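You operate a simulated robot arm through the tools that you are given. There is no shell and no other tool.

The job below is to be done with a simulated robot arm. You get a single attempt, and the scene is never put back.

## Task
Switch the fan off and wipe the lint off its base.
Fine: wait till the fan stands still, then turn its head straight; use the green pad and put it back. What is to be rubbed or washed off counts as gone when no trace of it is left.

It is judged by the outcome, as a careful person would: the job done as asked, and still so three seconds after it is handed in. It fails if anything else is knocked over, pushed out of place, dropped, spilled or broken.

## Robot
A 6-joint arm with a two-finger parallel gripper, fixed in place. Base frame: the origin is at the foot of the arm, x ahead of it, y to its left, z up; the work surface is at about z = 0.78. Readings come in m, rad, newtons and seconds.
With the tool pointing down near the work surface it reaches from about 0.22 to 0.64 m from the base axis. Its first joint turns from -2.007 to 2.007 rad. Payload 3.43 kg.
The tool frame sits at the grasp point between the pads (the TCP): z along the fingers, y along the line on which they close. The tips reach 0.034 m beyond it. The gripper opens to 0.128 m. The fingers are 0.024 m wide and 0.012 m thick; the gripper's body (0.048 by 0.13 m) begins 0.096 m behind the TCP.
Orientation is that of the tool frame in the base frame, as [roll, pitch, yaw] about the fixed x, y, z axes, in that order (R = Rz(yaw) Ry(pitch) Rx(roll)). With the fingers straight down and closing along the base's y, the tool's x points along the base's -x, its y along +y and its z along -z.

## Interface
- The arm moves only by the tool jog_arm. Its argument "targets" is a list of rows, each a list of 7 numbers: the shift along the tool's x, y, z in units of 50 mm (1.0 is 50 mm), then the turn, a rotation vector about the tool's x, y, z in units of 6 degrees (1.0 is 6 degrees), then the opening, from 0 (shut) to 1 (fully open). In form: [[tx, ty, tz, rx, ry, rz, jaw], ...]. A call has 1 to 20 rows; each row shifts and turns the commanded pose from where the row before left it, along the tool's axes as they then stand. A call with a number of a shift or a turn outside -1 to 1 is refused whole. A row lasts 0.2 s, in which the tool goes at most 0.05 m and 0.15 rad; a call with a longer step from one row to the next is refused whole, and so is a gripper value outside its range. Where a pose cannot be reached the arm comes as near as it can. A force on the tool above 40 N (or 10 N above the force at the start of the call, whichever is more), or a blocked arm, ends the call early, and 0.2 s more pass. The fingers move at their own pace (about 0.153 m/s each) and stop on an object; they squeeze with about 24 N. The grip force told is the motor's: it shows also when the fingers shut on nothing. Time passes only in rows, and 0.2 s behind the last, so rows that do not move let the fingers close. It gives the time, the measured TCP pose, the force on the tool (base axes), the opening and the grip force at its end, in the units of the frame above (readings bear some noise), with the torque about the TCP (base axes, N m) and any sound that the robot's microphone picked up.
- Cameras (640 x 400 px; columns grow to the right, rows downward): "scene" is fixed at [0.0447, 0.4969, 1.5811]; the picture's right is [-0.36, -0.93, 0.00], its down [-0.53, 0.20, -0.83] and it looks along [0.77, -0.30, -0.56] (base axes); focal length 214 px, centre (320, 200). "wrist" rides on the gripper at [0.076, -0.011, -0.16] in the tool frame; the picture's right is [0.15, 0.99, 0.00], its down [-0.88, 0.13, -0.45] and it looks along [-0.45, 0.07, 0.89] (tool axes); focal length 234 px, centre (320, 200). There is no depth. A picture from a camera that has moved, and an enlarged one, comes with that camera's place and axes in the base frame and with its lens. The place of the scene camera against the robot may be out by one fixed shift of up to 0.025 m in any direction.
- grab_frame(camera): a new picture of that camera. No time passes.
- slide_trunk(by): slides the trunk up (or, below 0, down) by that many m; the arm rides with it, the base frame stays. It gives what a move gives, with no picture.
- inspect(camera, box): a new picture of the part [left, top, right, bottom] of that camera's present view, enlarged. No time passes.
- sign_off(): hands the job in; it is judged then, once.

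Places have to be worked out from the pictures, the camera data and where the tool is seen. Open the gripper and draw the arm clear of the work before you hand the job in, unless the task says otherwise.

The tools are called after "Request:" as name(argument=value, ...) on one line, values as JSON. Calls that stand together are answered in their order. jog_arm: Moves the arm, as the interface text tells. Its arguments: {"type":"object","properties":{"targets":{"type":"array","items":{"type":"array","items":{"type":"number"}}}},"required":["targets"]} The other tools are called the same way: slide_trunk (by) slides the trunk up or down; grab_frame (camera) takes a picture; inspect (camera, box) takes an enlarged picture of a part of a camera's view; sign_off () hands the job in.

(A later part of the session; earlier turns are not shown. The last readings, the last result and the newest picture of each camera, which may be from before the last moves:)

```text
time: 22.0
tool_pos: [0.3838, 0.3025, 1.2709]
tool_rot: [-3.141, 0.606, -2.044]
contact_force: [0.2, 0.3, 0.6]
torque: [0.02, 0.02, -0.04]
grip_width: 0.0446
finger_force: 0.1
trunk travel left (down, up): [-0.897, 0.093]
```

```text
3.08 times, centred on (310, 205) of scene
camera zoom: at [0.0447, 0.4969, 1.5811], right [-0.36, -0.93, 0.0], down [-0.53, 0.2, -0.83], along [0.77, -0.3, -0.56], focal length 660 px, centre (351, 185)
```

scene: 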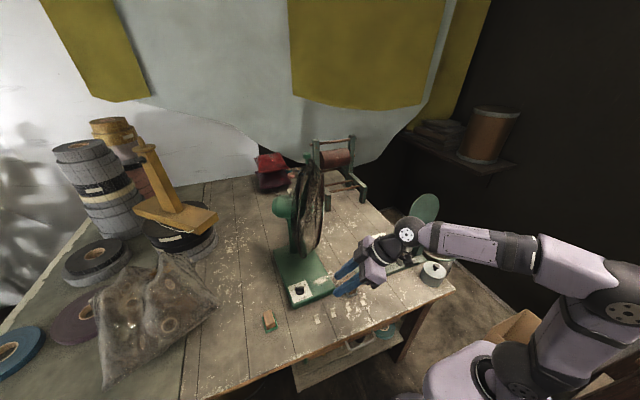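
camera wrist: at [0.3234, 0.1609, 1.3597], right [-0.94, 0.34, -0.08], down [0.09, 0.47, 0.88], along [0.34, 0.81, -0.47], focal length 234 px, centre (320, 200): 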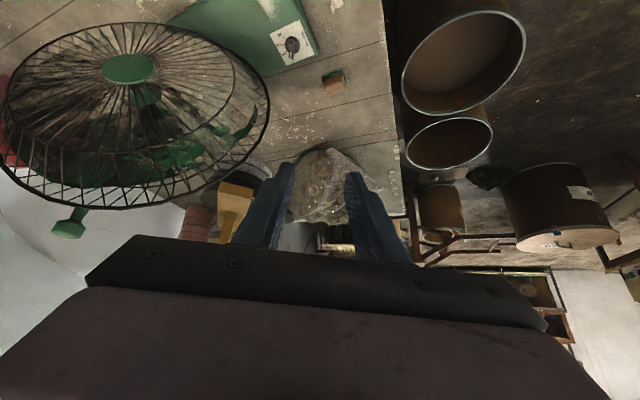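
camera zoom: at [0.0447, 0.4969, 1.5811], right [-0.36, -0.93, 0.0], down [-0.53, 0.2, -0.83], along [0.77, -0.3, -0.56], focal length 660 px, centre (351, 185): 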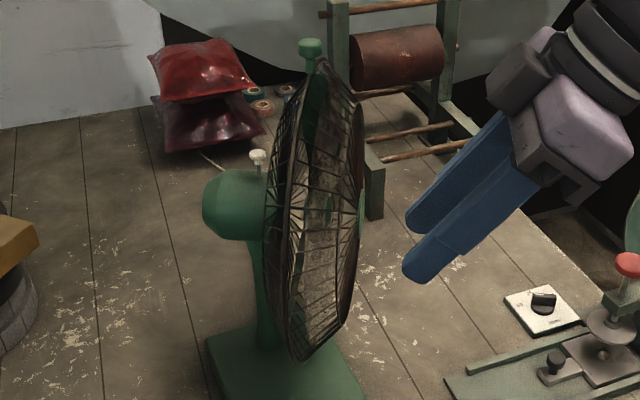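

This gives a full view of the guard and the top handle. I enlarge it to fit the head's position and see whether the blades have stopped.

Request:
inspect(camera="wrist", box=[0, 10, 280, 250])

Request:
inspect(camera="wrist", box=[30, 160, 130, 250])

```text
1.67 times, centred on (140, 130) of wrist
camera zoom: at [0.3234, 0.1609, 1.3597], right [-0.94, 0.34, -0.08], down [0.09, 0.47, 0.88], along [0.34, 0.81, -0.47], focal length 390 px, centre (620, 317)
```

zoom: 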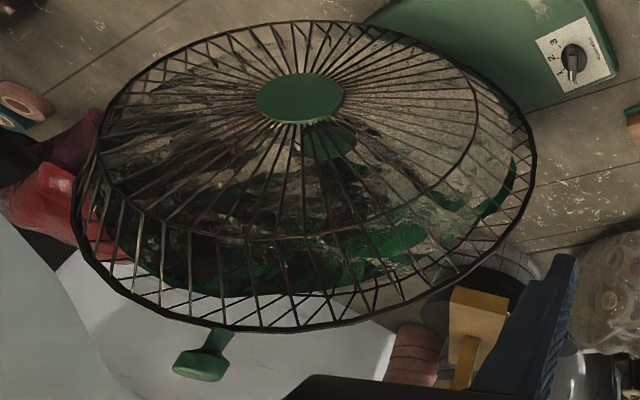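

```text
4.44 times, centred on (80, 205) of wrist
camera zoom: at [0.3234, 0.1609, 1.3597], right [-0.94, 0.34, -0.08], down [0.09, 0.47, 0.88], along [0.34, 0.81, -0.47], focal length 1041 px, centre (1387, 178)
```

zoom: 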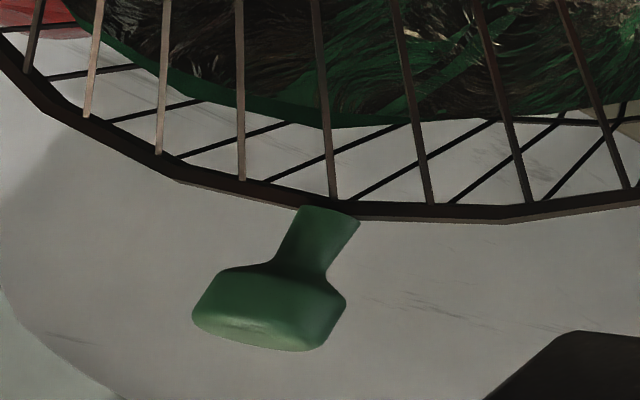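

The handle cap sits near (0.696, 0.299, 1.284), on top of the guard rim. The guard's centre is near (0.69, 0.287, 1.06), and the pole is near (0.715, 0.367), so the head is turned about 65° from straight. I raise the trunk the last bit and swing to a flatter tool pose in front of and above the guard, watching meanwhile that the blades come to rest.

Request:
slide_trunk(by=0.09)

Request:
jog_arm(targets=[[0, 0, 0, -0.336, 0, -0.485, 0.5], [0, 0, 0, -0.336, 0, -0.485, 0.5], [0, 0, 0, 0, -0.84, 0, 0.5], [0, 0, 0, 0, -0.84, 0, 0.5], [0, 0, 0, 0, -0.84, 0, 0.5], [0, 0, 0, 0, -0.84, 0, 0.5], [0, 0, 0, 0, -0.84, 0, 0.5]])

Request:
grab_frame(camera="wrist")

Request:
grab_frame(camera="scene")

```text
time: 23.2
tool_pos: [0.3859, 0.3011, 1.3627]
tool_rot: [3.141, 0.609, -2.045]
contact_force: [0.0, -0.3, -0.4]
torque: [0.03, -0.02, -0.02]
grip_width: 0.0449
finger_force: 0.1
trunk travel left (down, up): [-0.987, 0.003]
```

```text
time: 24.8
tool_pos: [0.3834, 0.3028, 1.3635]
tool_rot: [3.14, 1.049, -1.921]
contact_force: [0.1, 0.6, -0.3]
torque: [0.01, 0.02, -0.01]
grip_width: 0.0642
finger_force: 0.1
trunk travel left (down, up): [-0.987, 0.003]
```

```text
taken
camera wrist: at [0.3332, 0.1327, 1.3762], right [-0.95, 0.27, -0.13], down [-0.11, 0.09, 0.99], along [0.28, 0.96, -0.05], focal length 234 px, centre (320, 200)
```

wrist: 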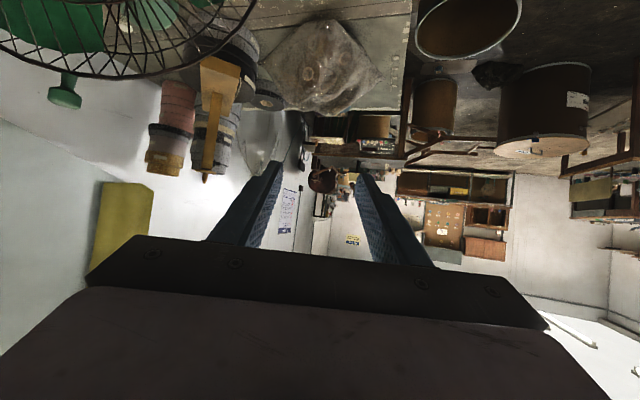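

```text
taken
```

scene: 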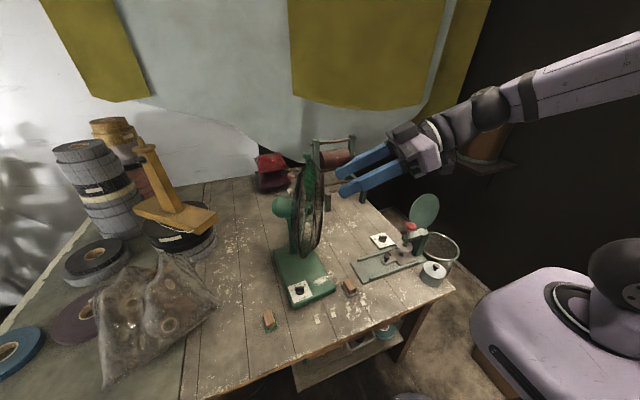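

I check the blades again: one enlarged picture now, and then another after the next move.

Request:
inspect(camera="scene", box=[275, 150, 335, 270])

Request:
jog_arm(targets=[[0.043, -0.83, 0, 0, 0, 0, 0.5], [0.043, -0.83, 0, 0, 0, 0, 0.5], [0.043, -0.83, 0, 0, 0, 0, 0.5], [0.043, -0.83, 0, 0, 0, 0, 0.5]])

Request:
inspect(camera="scene", box=[275, 150, 335, 270])

Request:
grab_frame(camera="wrist")

```text
3.33 times, centred on (305, 210) of scene
camera zoom: at [0.0447, 0.4969, 1.5811], right [-0.36, -0.93, 0.0], down [-0.53, 0.2, -0.83], along [0.77, -0.3, -0.56], focal length 715 px, centre (370, 167)
```

zoom: 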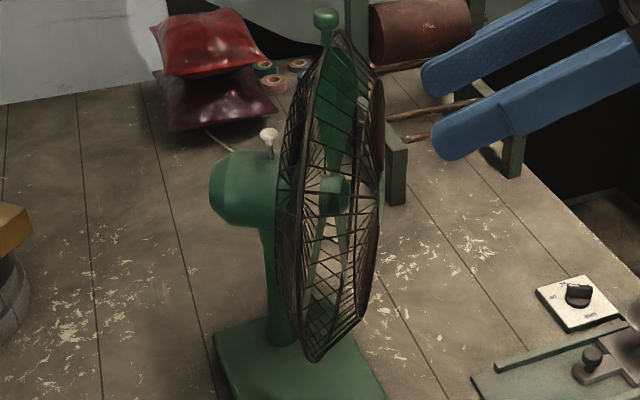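

```text
time: 25.8
tool_pos: [0.5407, 0.2401, 1.3525]
tool_rot: [3.14, 1.046, -1.923]
contact_force: [0.4, 0.4, -0.1]
torque: [0.0, 0.02, 0.01]
grip_width: 0.0637
finger_force: 0.1
trunk travel left (down, up): [-0.987, 0.003]
```

```text
3.33 times, centred on (305, 210) of scene
camera zoom: at [0.0447, 0.4969, 1.5811], right [-0.36, -0.93, 0.0], down [-0.53, 0.2, -0.83], along [0.77, -0.3, -0.56], focal length 715 px, centre (370, 167)
```

zoom: 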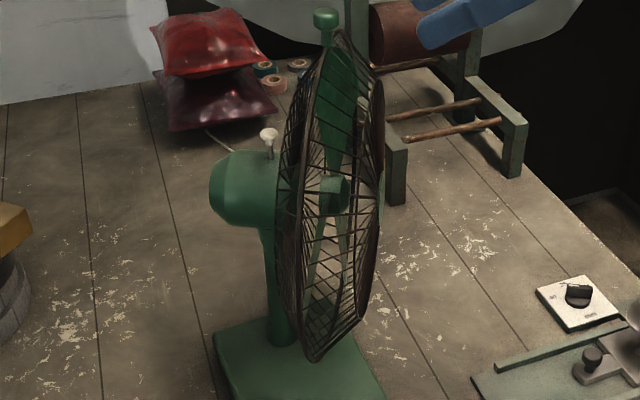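

```text
taken
camera wrist: at [0.4899, 0.0715, 1.3675], right [-0.95, 0.27, -0.13], down [-0.11, 0.09, 0.99], along [0.28, 0.96, -0.05], focal length 234 px, centre (320, 200)
```

wrist: 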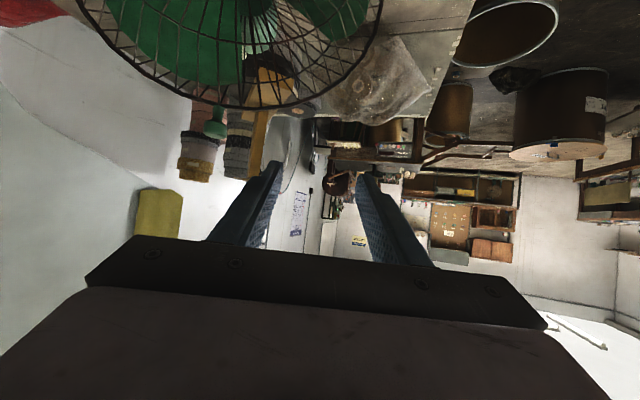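

The blades are identical in two pictures a second apart, so the fan stands still. I zoom on the handle for its exact spot and orientation.

Request:
inspect(camera="wrist", box=[170, 70, 270, 160])

Request:
inspect(camera="scene", box=[290, 140, 340, 180])

```text
4.44 times, centred on (220, 115) of wrist
camera zoom: at [0.4899, 0.0715, 1.3675], right [-0.95, 0.27, -0.13], down [-0.11, 0.09, 0.99], along [0.28, 0.96, -0.05], focal length 1041 px, centre (764, 578)
```

zoom: 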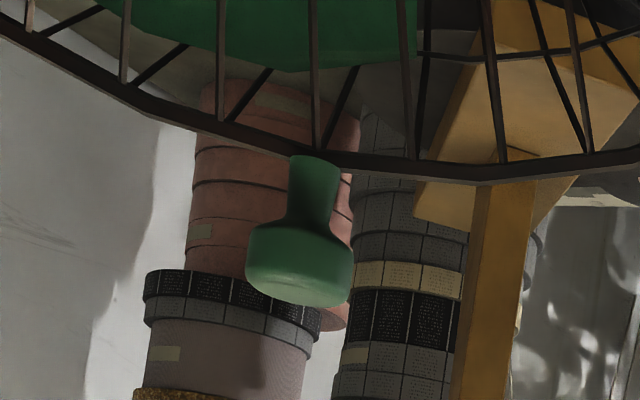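

```text
10.00 times, centred on (315, 160) of scene
camera zoom: at [0.0447, 0.4969, 1.5811], right [-0.36, -0.93, 0.0], down [-0.53, 0.2, -0.83], along [0.77, -0.3, -0.56], focal length 2145 px, centre (370, 600)
```

zoom: 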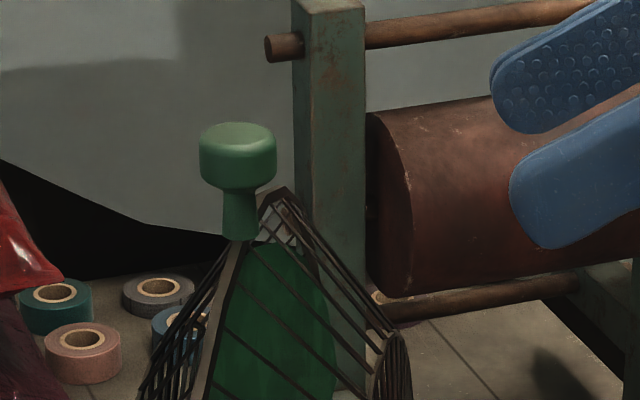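

The handle is a round knob of about 27 mm diameter, centred at (0.698, 0.299, 1.283). I move to a point 8 cm short of it along the tool axis, with the jaws about 6 cm open, and check alignment.

Request:
jog_arm(targets=[[0.015, -0.849, 0.154, 0, 0, 0, 0.45], [0.015, -0.849, 0.154, 0, 0, 0, 0.45], [0.015, -0.849, 0.154, 0, 0, 0, 0.45]])

Request:
inspect(camera="wrist", box=[200, 60, 440, 240])

Request:
inspect(camera="scene", box=[270, 120, 370, 200])

```text
time: 26.6
tool_pos: [0.6677, 0.2127, 1.3368]
tool_rot: [3.132, 1.045, -1.927]
contact_force: [0.3, -0.4, 0.1]
torque: [0.04, 0.01, 0.05]
grip_width: 0.0576
finger_force: 0.0
trunk travel left (down, up): [-0.987, 0.003]
```

```text
2.22 times, centred on (320, 150) of wrist
camera zoom: at [0.617, 0.0441, 1.3513], right [-0.96, 0.27, -0.12], down [-0.1, 0.09, 0.99], along [0.28, 0.96, -0.06], focal length 520 px, centre (320, 311)
```

zoom: 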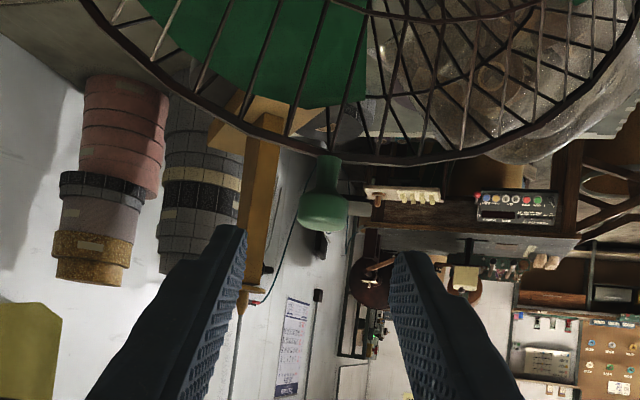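

```text
5.00 times, centred on (320, 160) of scene
camera zoom: at [0.0447, 0.4969, 1.5811], right [-0.36, -0.93, 0.0], down [-0.53, 0.2, -0.83], along [0.77, -0.3, -0.56], focal length 1072 px, centre (320, 400)
```

zoom: 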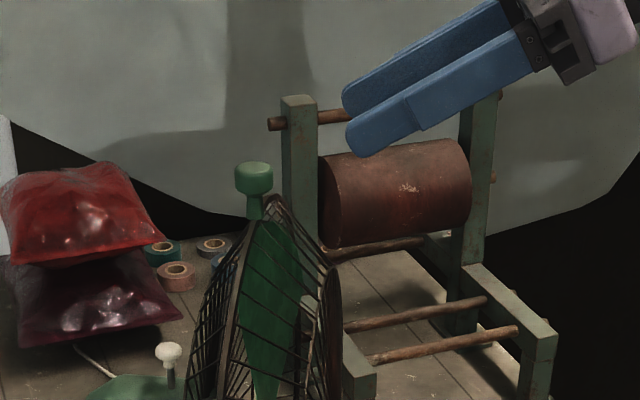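

The knob sits between the open fingers, well centred. I advance 8 cm along the tool axis so that the fingers straddle it, staying above the rim.

Request:
jog_arm(targets=[[-0.012, 0.006, 0.4, 0, 0, 0, 0.45], [-0.012, 0.006, 0.4, 0, 0, 0, 0.45], [-0.012, 0.006, 0.4, 0, 0, 0, 0.45], [-0.012, 0.006, 0.39, 0, 0, 0, 0.45]])

Request:
inspect(camera="wrist", box=[200, 60, 440, 240])

Request:
inspect(camera="scene", box=[270, 120, 370, 200])

```text
time: 27.6
tool_pos: [0.6889, 0.2822, 1.3029]
tool_rot: [-3.14, 1.046, -1.92]
contact_force: [-0.8, 0.9, -0.8]
torque: [0.01, -0.01, 0.02]
grip_width: 0.0577
finger_force: 0.1
trunk travel left (down, up): [-0.987, 0.003]
```

```text
2.22 times, centred on (320, 150) of wrist
camera zoom: at [0.6388, 0.1127, 1.3167], right [-0.95, 0.27, -0.13], down [-0.11, 0.09, 0.99], along [0.28, 0.96, -0.05], focal length 520 px, centre (320, 311)
```

zoom: 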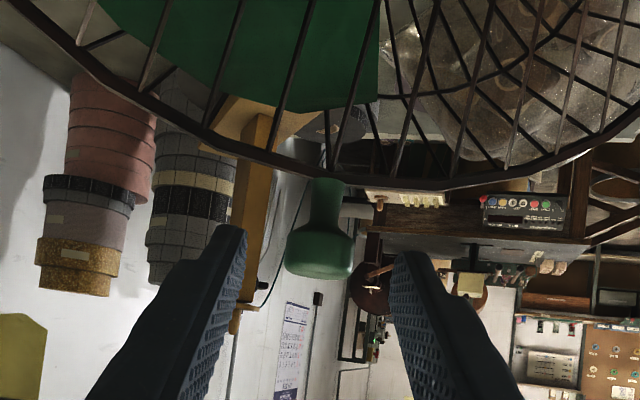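

```text
5.00 times, centred on (320, 160) of scene
camera zoom: at [0.0447, 0.4969, 1.5811], right [-0.36, -0.93, 0.0], down [-0.53, 0.2, -0.83], along [0.77, -0.3, -0.56], focal length 1072 px, centre (320, 400)
```

zoom: 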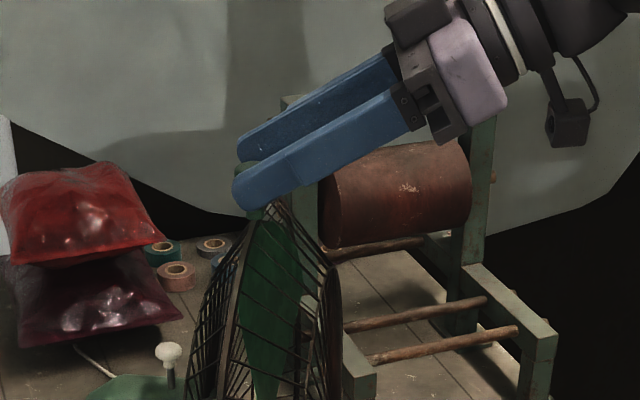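

The fingers straddle the knob with clearance to the rim. I close them to a loose cage (about 36 mm) and start swinging the knob clockwise (as seen from above) about the pole, 18° first, watching the force.

Request:
jog_arm(targets=[[0, 0, 0.02, 0, 0, 0, 0.3], [0, 0, 0, 0, 0, 0, 0.28], [-0.005, 0.193, 0.009, 0.865, 0, 0.5, 0.28], [-0.005, 0.193, 0.009, 0.865, 0, 0.5, 0.28], [-0.005, 0.193, 0.009, 0.865, 0, 0.5, 0.28]])

Request:
inspect(camera="wrist", box=[200, 60, 440, 240])

Request:
inspect(camera="scene", box=[240, 120, 380, 320])

```text
time: 28.8
tool_pos: [0.661, 0.2962, 1.305]
tool_rot: [-3.139, 1.046, -2.234]
contact_force: [-0.6, 1.0, 0.7]
torque: [-0.02, -0.01, -0.01]
grip_width: 0.0359
finger_force: 0.1
trunk travel left (down, up): [-0.987, 0.003]
```

```text
2.22 times, centred on (320, 150) of wrist
camera zoom: at [0.5607, 0.1508, 1.3188], right [-0.82, 0.55, -0.13], down [-0.08, 0.12, 0.99], along [0.56, 0.83, -0.05], focal length 520 px, centre (320, 311)
```

zoom: 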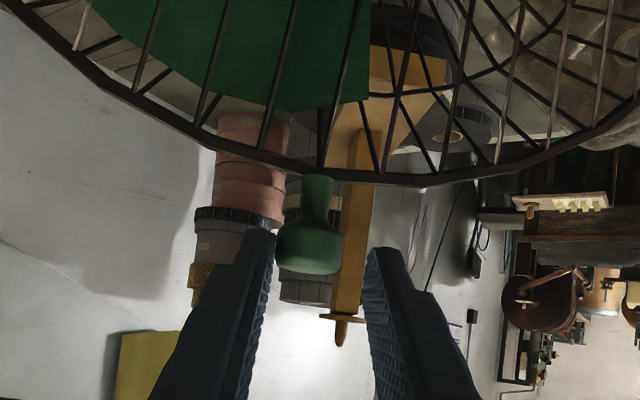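

```text
2.00 times, centred on (310, 220) of scene
camera zoom: at [0.0447, 0.4969, 1.5811], right [-0.36, -0.93, 0.0], down [-0.53, 0.2, -0.83], along [0.77, -0.3, -0.56], focal length 429 px, centre (340, 160)
```

zoom: 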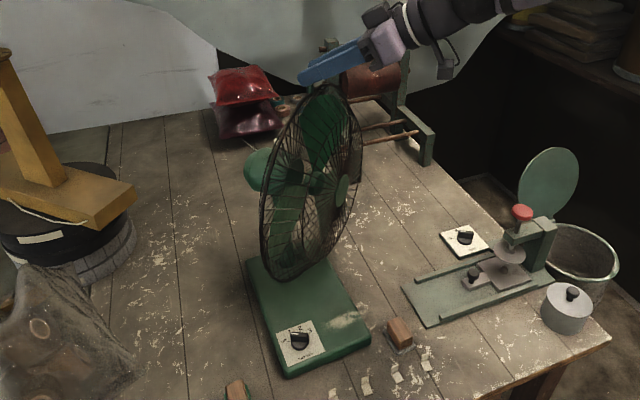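

The head follows easily with only about 1 N. I continue the swing by another 24°.

Request:
jog_arm(targets=[[-0.005, 0.193, 0.012, 0.865, 0, 0.5, 0.28], [-0.005, 0.193, 0.012, 0.865, 0, 0.5, 0.28], [-0.005, 0.193, 0.012, 0.865, 0, 0.5, 0.28], [-0.005, 0.193, 0.012, 0.865, 0, 0.5, 0.28]])

Request:
inspect(camera="wrist", box=[200, 60, 440, 240])

Request:
inspect(camera="scene", box=[240, 120, 380, 320])

```text
time: 29.8
tool_pos: [0.6366, 0.3233, 1.2996]
tool_rot: [-3.139, 1.031, -2.614]
contact_force: [1.1, 0.6, -0.1]
torque: [0.02, 0.01, -0.05]
grip_width: 0.0359
finger_force: 0.0
out of reach, approached as far as the arm can: row 4
trunk travel left (down, up): [-0.987, 0.003]
```

```text
2.22 times, centred on (320, 150) of wrist
camera zoom: at [0.4901, 0.2261, 1.3162], right [-0.56, 0.82, -0.13], down [-0.01, 0.14, 0.99], along [0.83, 0.56, -0.07], focal length 520 px, centre (320, 311)
```

zoom: 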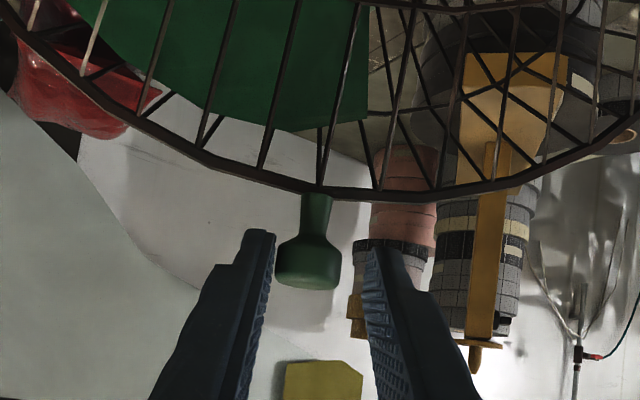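

```text
2.00 times, centred on (310, 220) of scene
camera zoom: at [0.0447, 0.4969, 1.5811], right [-0.36, -0.93, 0.0], down [-0.53, 0.2, -0.83], along [0.77, -0.3, -0.56], focal length 429 px, centre (340, 160)
```

zoom: 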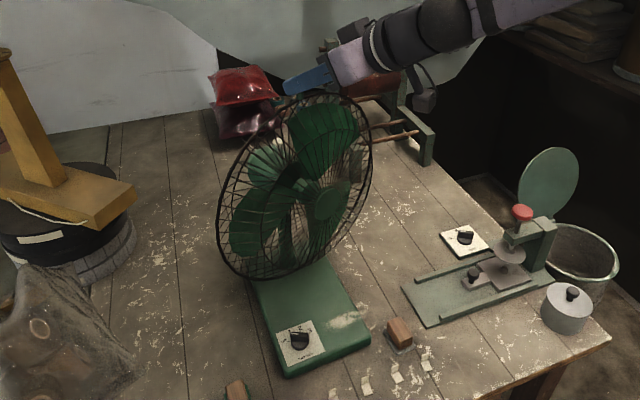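

Force stays near zero, and the head has come round about 40°. The last row hit a reach limit, so I look at the whole scene to understand the arm's posture before continuing.

Request:
grab_frame(camera="scene")

Request:
grab_frame(camera="wrist")

```text
taken
```

scene: 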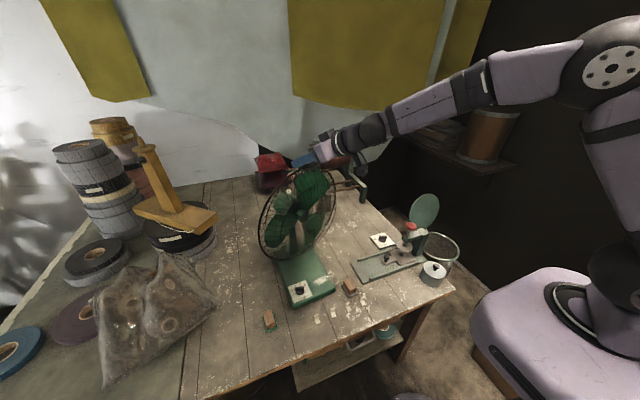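

```text
taken
camera wrist: at [0.4901, 0.2261, 1.3162], right [-0.56, 0.82, -0.13], down [-0.01, 0.14, 0.99], along [0.83, 0.56, -0.07], focal length 234 px, centre (320, 200)
```

wrist: 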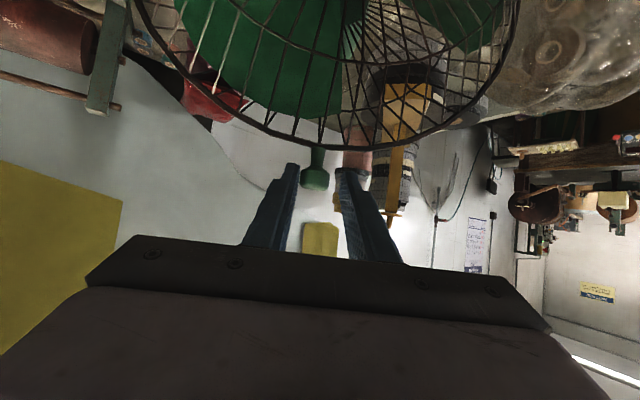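

The head now faces roughly -152° to -160° and needs about 15–25° more. I stop rotating the tool (it is near a limit), keep it at about 30°, and push the knob on in small steps, also advancing a little so the fingers stay well around it.

Request:
jog_arm(targets=[[-0.05, 0.1, 0.09, -0.35, 0, -0.2, 0.28], [-0.05, 0.15, 0.09, 0, 0, 0, 0.28]])

Request:
inspect(camera="wrist", box=[200, 60, 440, 240])

Request:
inspect(camera="scene", box=[240, 120, 380, 320])

```text
time: 30.4
tool_pos: [0.6399, 0.3347, 1.2991]
tool_rot: [3.14, 1.044, -2.609]
contact_force: [0.7, -0.5, -0.2]
torque: [-0.02, -0.03, -0.04]
grip_width: 0.0361
finger_force: 0.1
out of reach, approached as far as the arm can: row 1
trunk travel left (down, up): [-0.987, 0.003]
```

```text
2.22 times, centred on (320, 150) of wrist
camera zoom: at [0.4929, 0.2367, 1.3144], right [-0.57, 0.81, -0.13], down [-0.02, 0.14, 0.99], along [0.82, 0.56, -0.06], focal length 520 px, centre (320, 311)
```

zoom: 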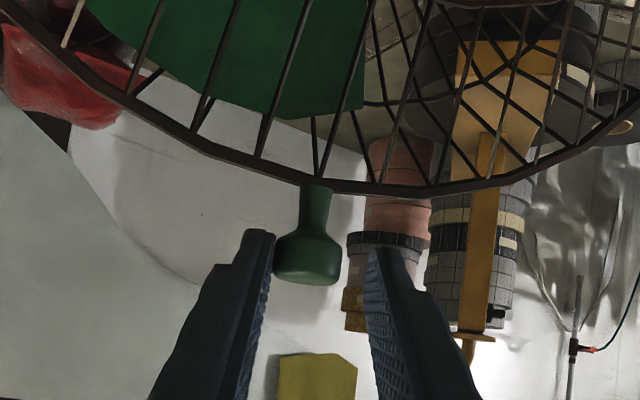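

```text
2.00 times, centred on (310, 220) of scene
camera zoom: at [0.0447, 0.4969, 1.5811], right [-0.36, -0.93, 0.0], down [-0.53, 0.2, -0.83], along [0.77, -0.3, -0.56], focal length 429 px, centre (340, 160)
```

zoom: 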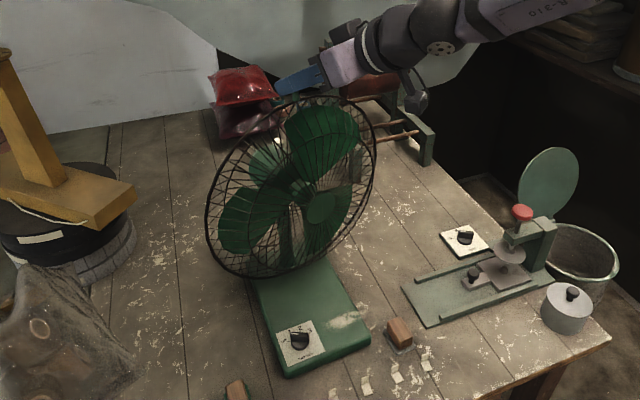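

The scene fit puts the head at about -160° now, and straight is about -176°. I push on another ~12 mm in two small rows, then re-measure.

Request:
jog_arm(targets=[[-0.02, 0.12, 0.035, 0, 0, 0, 0.28], [-0.02, 0.12, 0.035, 0, 0, 0, 0.28]])

Request:
inspect(camera="wrist", box=[200, 60, 440, 240])

Request:
inspect(camera="scene", box=[240, 120, 380, 320])

```text
time: 31.0
tool_pos: [0.6366, 0.3412, 1.2993]
tool_rot: [3.135, 1.041, -2.61]
contact_force: [0.1, -0.2, -0.1]
torque: [-0.03, -0.02, 0.01]
grip_width: 0.0359
finger_force: 0.1
out of reach, approached as far as the arm can: row 2
trunk travel left (down, up): [-0.987, 0.003]
```

```text
2.22 times, centred on (320, 150) of wrist
camera zoom: at [0.4915, 0.242, 1.3143], right [-0.57, 0.81, -0.12], down [-0.02, 0.14, 0.99], along [0.82, 0.56, -0.06], focal length 520 px, centre (320, 311)
```

zoom: 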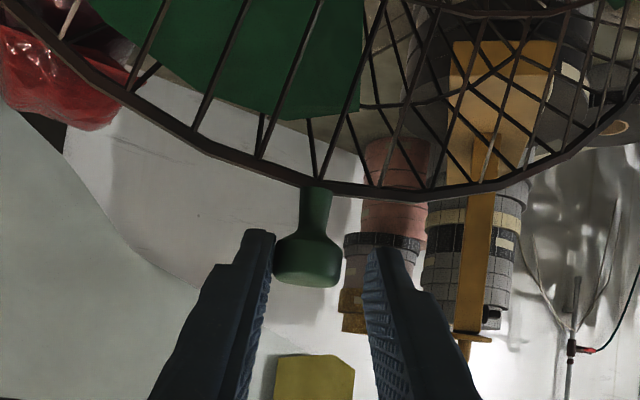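

```text
2.00 times, centred on (310, 220) of scene
camera zoom: at [0.0447, 0.4969, 1.5811], right [-0.36, -0.93, 0.0], down [-0.53, 0.2, -0.83], along [0.77, -0.3, -0.56], focal length 429 px, centre (340, 160)
```

zoom: 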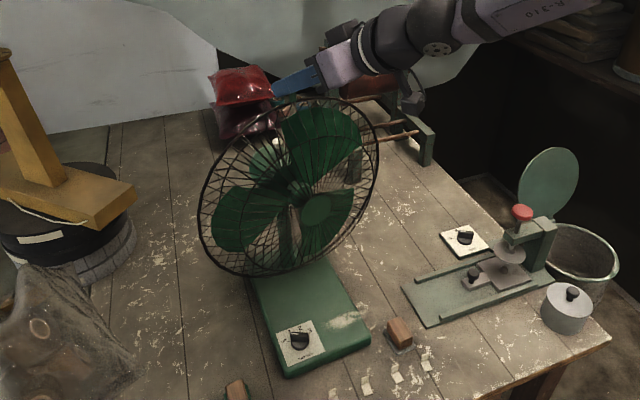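

The head is at about -166°, with some 10° to go. The limit is a wrist singularity (the tool almost in line with the forearm), so I open the jaws, back straight out from the knob, and re-orient to a steeper tool angle away from the fan.

Request:
jog_arm(targets=[[0, 0, 0, 0, 0, 0, 0.45], [0, 0, -0.4, 0, 0, 0, 0.45], [0, 0, -0.6, 0, 0, 0, 0.45], [0, 0, -0.8, 0, 0, 0, 0.45], [0, 0, -0.8, 0, 0, 0, 0.45]])

Request:
grab_frame(camera="wrist")

Request:
inspect(camera="scene", box=[240, 120, 380, 320])

```text
time: 32.2
tool_pos: [0.5362, 0.2815, 1.365]
tool_rot: [-3.137, 1.049, -2.61]
contact_force: [0.3, -0.4, 0.2]
torque: [0.02, 0.01, 0.01]
grip_width: 0.0575
finger_force: 0.0
trunk travel left (down, up): [-0.987, 0.003]
```

```text
taken
camera wrist: at [0.39, 0.1835, 1.379], right [-0.56, 0.82, -0.13], down [-0.03, 0.14, 0.99], along [0.83, 0.56, -0.05], focal length 234 px, centre (320, 200)
```

wrist: 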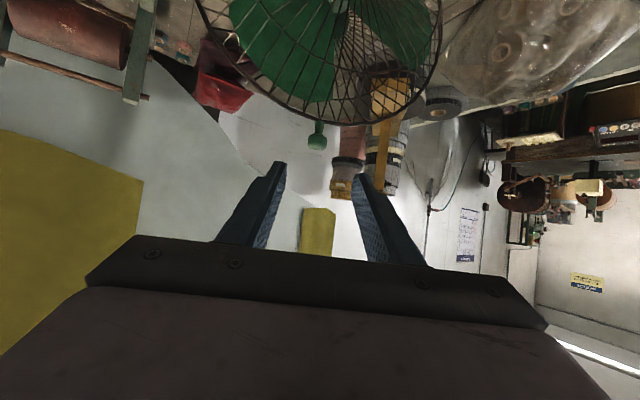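

```text
2.00 times, centred on (310, 220) of scene
camera zoom: at [0.0447, 0.4969, 1.5811], right [-0.36, -0.93, 0.0], down [-0.53, 0.2, -0.83], along [0.77, -0.3, -0.56], focal length 429 px, centre (340, 160)
```

zoom: 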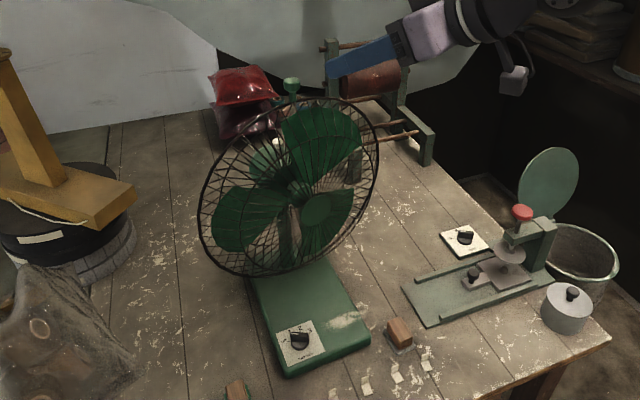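

I zoom in on both cameras to triangulate the knob and estimate the head's heading precisely.

Request:
inspect(camera="wrist", box=[280, 100, 360, 160])

Request:
inspect(camera="scene", box=[280, 145, 340, 185])

Request:
inspect(camera="wrist", box=[180, 0, 460, 160])

Request:
inspect(camera="scene", box=[255, 160, 345, 265])

```text
6.67 times, centred on (320, 130) of wrist
camera zoom: at [0.39, 0.1835, 1.379], right [-0.56, 0.82, -0.13], down [-0.03, 0.14, 0.99], along [0.83, 0.56, -0.05], focal length 1561 px, centre (320, 667)
```

zoom: 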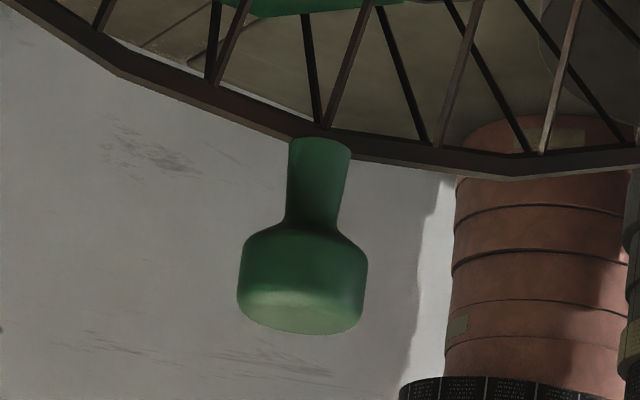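

```text
10.00 times, centred on (310, 165) of scene
camera zoom: at [0.0447, 0.4969, 1.5811], right [-0.36, -0.93, 0.0], down [-0.53, 0.2, -0.83], along [0.77, -0.3, -0.56], focal length 2145 px, centre (420, 550)
```

zoom: 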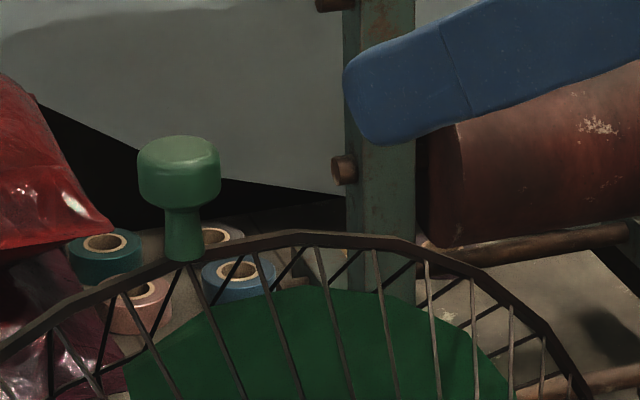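

```text
2.29 times, centred on (320, 80) of wrist
camera zoom: at [0.39, 0.1835, 1.379], right [-0.56, 0.82, -0.13], down [-0.03, 0.14, 0.99], along [0.83, 0.56, -0.05], focal length 535 px, centre (320, 474)
```

zoom: 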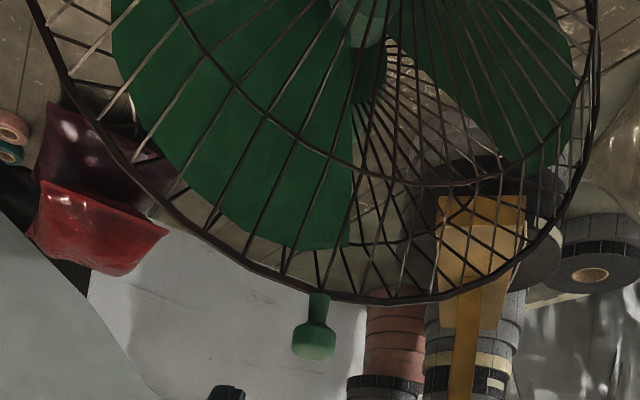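

```text
3.81 times, centred on (300, 212) of scene
camera zoom: at [0.0447, 0.4969, 1.5811], right [-0.36, -0.93, 0.0], down [-0.53, 0.2, -0.83], along [0.77, -0.3, -0.56], focal length 817 px, centre (396, 152)
```

zoom: 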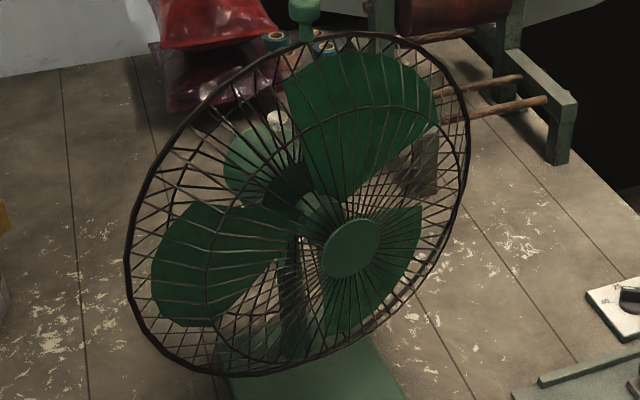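

Triangulation gives the knob at (0.657, 0.349) and a head heading of about -166°. Straight (-176.5°) means the knob at about (0.655, 0.362). I re-orient in free space to a 45° lean facing 10°, then move in front of the knob.

Request:
jog_arm(targets=[[0, 0, 0, 0, 0.83, 0, 0.45], [0, 0, 0, 0, 0.83, 0, 0.45], [0, 0, 0, 0, 0.84, 0, 0.45], [0, 0, 0, 0.59, 0, 0.59, 0.45], [0, 0, 0, 0.59, 0, 0.59, 0.45], [0, 0, 0, 0.59, 0, 0.59, 0.45], [0, 0, 0, 0.59, 0, 0.59, 0.45], [-0.267, 0.303, 0.329, 0, 0, 0, 0.45], [-0.267, 0.303, 0.329, 0, 0, 0, 0.45], [-0.267, 0.303, 0.329, 0, 0, 0, 0.45]])

Request:
inspect(camera="wrist", box=[200, 60, 440, 240])

Request:
grab_frame(camera="scene")

```text
time: 34.4
tool_pos: [0.6087, 0.32, 1.35]
tool_rot: [-2.994, 0.901, -2.848]
contact_force: [0.0, 0.4, -0.8]
torque: [-0.02, 0.01, -0.02]
grip_width: 0.0575
finger_force: 0.1
out of reach, approached as far as the arm can: row 1, 2
trunk travel left (down, up): [-0.987, 0.003]
```

```text
2.22 times, centred on (320, 150) of wrist
camera zoom: at [0.4392, 0.2812, 1.3896], right [-0.26, 0.94, -0.2], down [0.14, 0.25, 0.96], along [0.95, 0.22, -0.2], focal length 520 px, centre (320, 311)
```

zoom: 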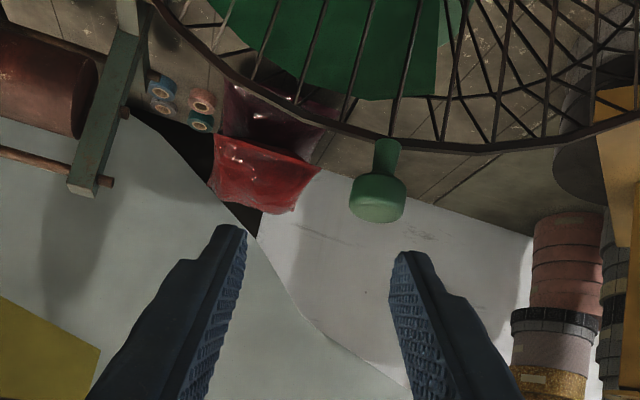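

```text
taken
```

scene: 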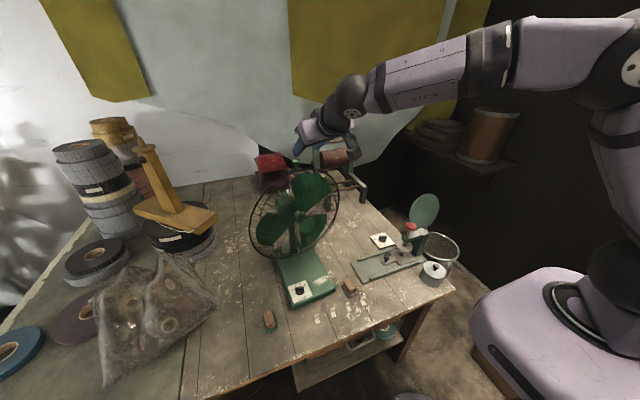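

The pose reading is off from what I commanded (probably still settling after the wrist re-configured). I wait a few rows without motion and re-read.

Request:
jog_arm(targets=[[0, 0, 0, 0, 0, 0, 0.45], [0, 0, 0, 0, 0, 0, 0.45], [0, 0, 0, 0, 0, 0, 0.45]])

Request:
inspect(camera="wrist", box=[200, 60, 440, 240])

```text
time: 35.2
tool_pos: [0.6063, 0.3167, 1.3522]
tool_rot: [-2.996, 0.903, -2.85]
contact_force: [0.3, -0.4, -0.2]
torque: [0.01, -0.01, -0.03]
grip_width: 0.0575
finger_force: 0.1
trunk travel left (down, up): [-0.987, 0.003]
```

```text
2.22 times, centred on (320, 150) of wrist
camera zoom: at [0.4379, 0.2798, 1.3906], right [-0.26, 0.94, -0.2], down [0.14, 0.25, 0.96], along [0.95, 0.22, -0.2], focal length 520 px, centre (320, 311)
```

zoom: 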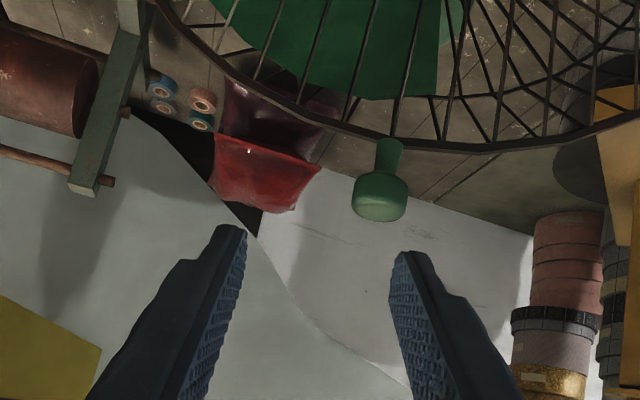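

The commanded pose simply got clipped: the tool is leaning 52°, facing 6°, with a slight roll. I level it, steepen to about 47°, and shift sideways so the knob lies between the fingers, still above it.

Request:
jog_arm(targets=[[0, 0, 0, 0, 0, 0.55, 0.45], [0, 0, 0, 0, 0, 0.55, 0.45], [0, 0, 0, 0, 0.45, 0, 0.45], [0, 0, 0, 0, 0.45, 0, 0.45], [0.08, 0.27, 0, 0, 0, 0, 0.45], [0.08, 0.27, 0, 0, 0, 0, 0.45], [0, 0, 0, 0, 0, 0, 0.45]])

Request:
inspect(camera="wrist", box=[200, 60, 440, 240])

Request:
inspect(camera="scene", box=[250, 100, 390, 210])

```text
time: 36.8
tool_pos: [0.5991, 0.3454, 1.3465]
tool_rot: [3.137, 0.815, -3.037]
contact_force: [0.3, -0.2, 0.1]
torque: [0.02, 0.02, -0.02]
grip_width: 0.0576
finger_force: 0.2
trunk travel left (down, up): [-0.987, 0.003]
```

```text
2.22 times, centred on (320, 150) of wrist
camera zoom: at [0.4321, 0.3156, 1.4001], right [-0.2, 0.97, -0.1], down [0.26, 0.16, 0.95], along [0.94, 0.17, -0.28], focal length 520 px, centre (320, 311)
```

zoom: 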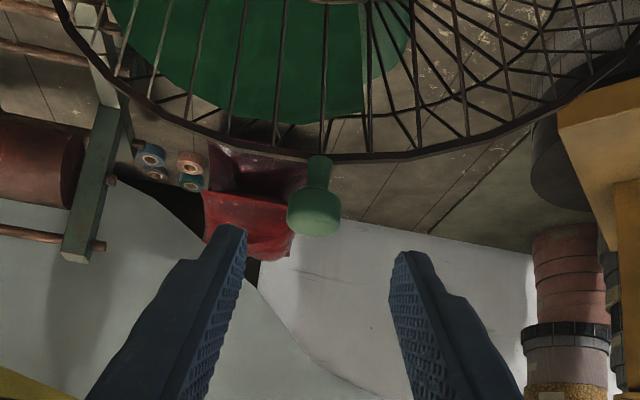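

```text
3.64 times, centred on (320, 155) of scene
camera zoom: at [0.0447, 0.4969, 1.5811], right [-0.36, -0.93, 0.0], down [-0.53, 0.2, -0.83], along [0.77, -0.3, -0.56], focal length 780 px, centre (320, 364)
```

zoom: 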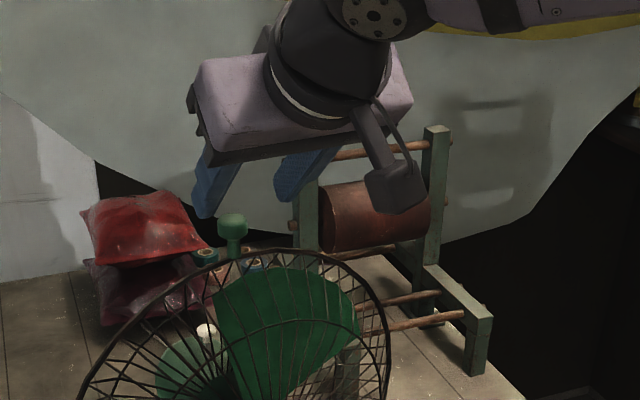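

The knob is centred between the fingers. I advance 5.5 cm along the tool axis to straddle it, close to the loose cage, and check.

Request:
jog_arm(targets=[[0.008, -0.017, 0.365, 0, 0, 0, 0.45], [0.008, -0.017, 0.365, 0, 0, 0, 0.45], [0.008, -0.017, 0.365, 0, 0, 0, 0.45], [0, 0, 0, 0, 0, 0, 0.3], [0, 0, 0, 0, 0, 0, 0.28]])

Request:
inspect(camera="wrist", box=[200, 60, 440, 240])

Request:
inspect(camera="scene", box=[250, 120, 390, 210])

```text
time: 38.0
tool_pos: [0.6376, 0.3476, 1.3074]
tool_rot: [3.14, 0.817, -3.037]
contact_force: [0.1, -0.2, 0.1]
torque: [0.0, 0.02, -0.01]
grip_width: 0.0357
finger_force: 0.0
trunk travel left (down, up): [-0.987, 0.003]
```

```text
2.22 times, centred on (320, 150) of wrist
camera zoom: at [0.4714, 0.3192, 1.3619], right [-0.21, 0.97, -0.11], down [0.26, 0.16, 0.95], along [0.94, 0.17, -0.28], focal length 520 px, centre (320, 311)
```

zoom: 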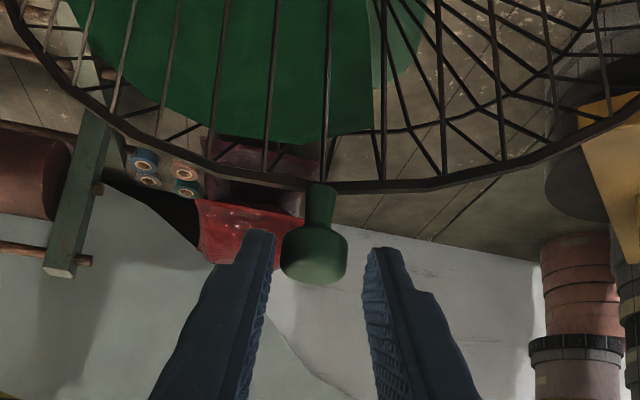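

```text
4.44 times, centred on (320, 165) of scene
camera zoom: at [0.0447, 0.4969, 1.5811], right [-0.36, -0.93, 0.0], down [-0.53, 0.2, -0.83], along [0.77, -0.3, -0.56], focal length 953 px, centre (320, 356)
```

zoom: 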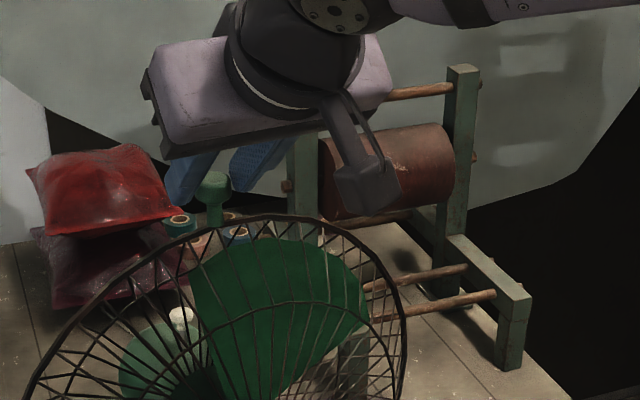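

The knob measures (0.6575, 0.347), right at the pushing finger. I push it toward +y in two small rows of about 7 mm each, then measure.

Request:
jog_arm(targets=[[0.01, 0.15, -0.01, 0, 0, 0, 0.28], [0.01, 0.15, -0.01, 0, 0, 0, 0.28], [0, 0, 0, 0, 0, 0, 0.28]])

Request:
inspect(camera="wrist", box=[200, 60, 440, 240])

Request:
inspect(camera="scene", box=[240, 120, 380, 320])

```text
time: 38.8
tool_pos: [0.6345, 0.3612, 1.3076]
tool_rot: [3.138, 0.817, -3.037]
contact_force: [0.4, 0.3, 0.0]
torque: [0.02, -0.01, 0.01]
grip_width: 0.0357
finger_force: 0.0
trunk travel left (down, up): [-0.987, 0.003]
```

```text
2.22 times, centred on (320, 150) of wrist
camera zoom: at [0.4684, 0.3328, 1.361], right [-0.21, 0.97, -0.1], down [0.25, 0.16, 0.95], along [0.94, 0.17, -0.28], focal length 520 px, centre (320, 311)
```

zoom: 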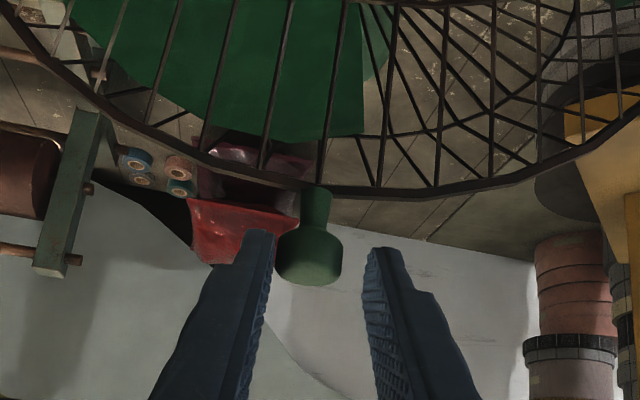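

```text
2.00 times, centred on (310, 220) of scene
camera zoom: at [0.0447, 0.4969, 1.5811], right [-0.36, -0.93, 0.0], down [-0.53, 0.2, -0.83], along [0.77, -0.3, -0.56], focal length 429 px, centre (340, 160)
```

zoom: 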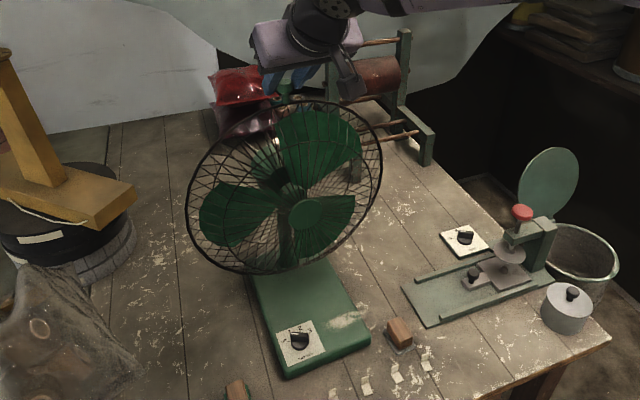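

The head now measures about -173.3° (knob at (0.656, 0.359)), some 3° short. I nudge it another 4 mm.

Request:
jog_arm(targets=[[0.003, 0.078, -0.003, 0, 0, 0, 0.28], [0, 0, 0, 0, 0, 0, 0.28]])

Request:
inspect(camera="wrist", box=[200, 60, 440, 240])

Request:
inspect(camera="scene", box=[240, 120, 380, 320])

```text
time: 39.4
tool_pos: [0.634, 0.3662, 1.3066]
tool_rot: [3.14, 0.818, -3.035]
contact_force: [-0.5, -0.1, 0.4]
torque: [0.0, -0.02, -0.01]
grip_width: 0.0361
finger_force: 0.0
trunk travel left (down, up): [-0.987, 0.003]
```

```text
2.22 times, centred on (320, 150) of wrist
camera zoom: at [0.468, 0.3365, 1.3608], right [-0.21, 0.97, -0.1], down [0.26, 0.16, 0.95], along [0.94, 0.17, -0.28], focal length 520 px, centre (320, 311)
```

zoom: 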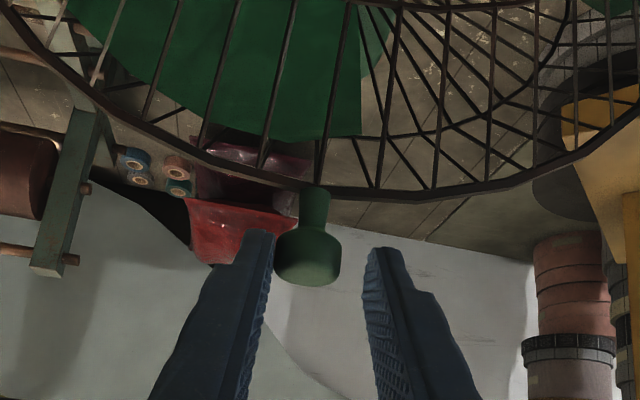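

```text
2.00 times, centred on (310, 220) of scene
camera zoom: at [0.0447, 0.4969, 1.5811], right [-0.36, -0.93, 0.0], down [-0.53, 0.2, -0.83], along [0.77, -0.3, -0.56], focal length 429 px, centre (340, 160)
```

zoom: 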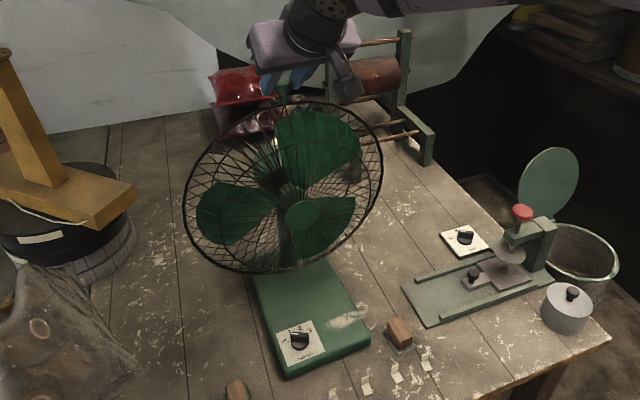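

The knob now measures (0.656, 0.362), a heading of about -176°. I open the jaws, back straight out, and look at the whole fan to verify.

Request:
jog_arm(targets=[[0, 0, 0, 0, 0, 0, 0.45], [0, 0, 0, 0, 0, 0, 0.45], [0, 0, -0.4, 0, 0, 0, 0.45], [0, 0, -0.6, 0, 0, 0, 0.45], [0, 0, -0.8, 0, 0, 0, 0.45], [0, 0, -0.9, 0, 0, 0, 0.45], [0, 0, -0.9, 0, 0, 0, 0.45]])

Request:
grab_frame(camera="wrist")

Request:
inspect(camera="scene", box=[250, 150, 350, 310])

Request:
inspect(camera="scene", box=[280, 145, 340, 185])

```text
time: 41.0
tool_pos: [0.5014, 0.3502, 1.4308]
tool_rot: [-3.141, 0.816, -3.038]
contact_force: [0.4, 0.5, -0.6]
torque: [0.01, 0.0, 0.0]
grip_width: 0.0577
finger_force: 0.1
trunk travel left (down, up): [-0.987, 0.003]
```

```text
taken
camera wrist: at [0.335, 0.3209, 1.4847], right [-0.2, 0.97, -0.11], down [0.25, 0.16, 0.95], along [0.95, 0.17, -0.28], focal length 234 px, centre (320, 200)
```

wrist: 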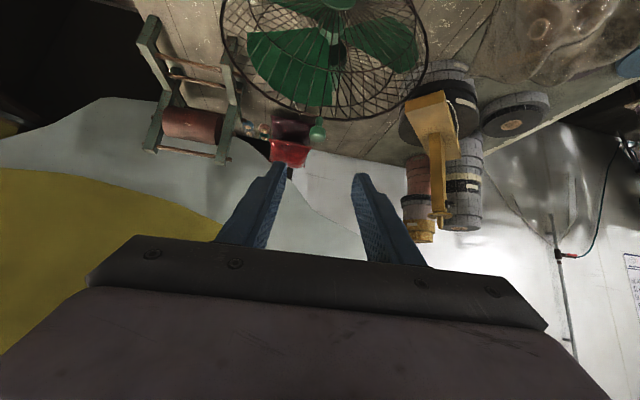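

```text
2.50 times, centred on (300, 230) of scene
camera zoom: at [0.0447, 0.4969, 1.5811], right [-0.36, -0.93, 0.0], down [-0.53, 0.2, -0.83], along [0.77, -0.3, -0.56], focal length 536 px, centre (370, 125)
```

zoom: 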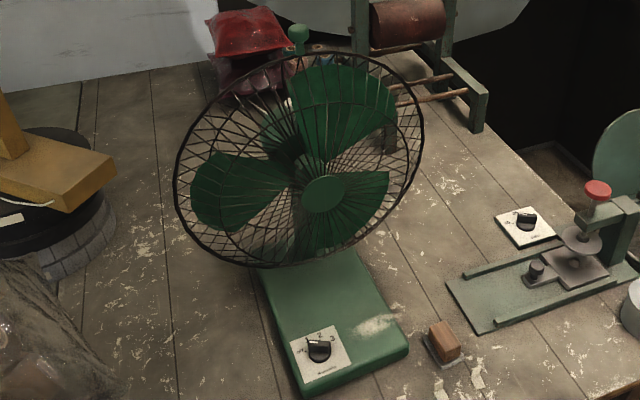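

```text
10.00 times, centred on (310, 165) of scene
camera zoom: at [0.0447, 0.4969, 1.5811], right [-0.36, -0.93, 0.0], down [-0.53, 0.2, -0.83], along [0.77, -0.3, -0.56], focal length 2145 px, centre (420, 550)
```

zoom: 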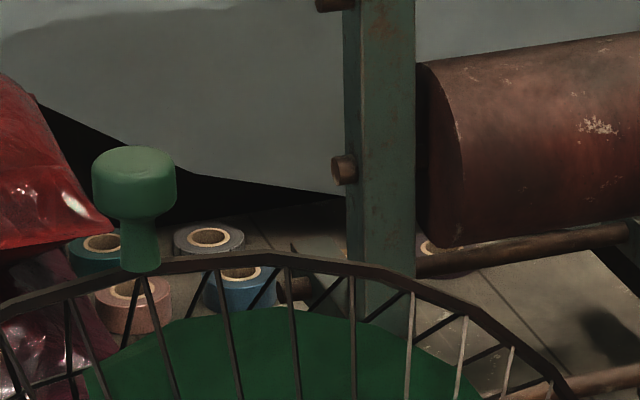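

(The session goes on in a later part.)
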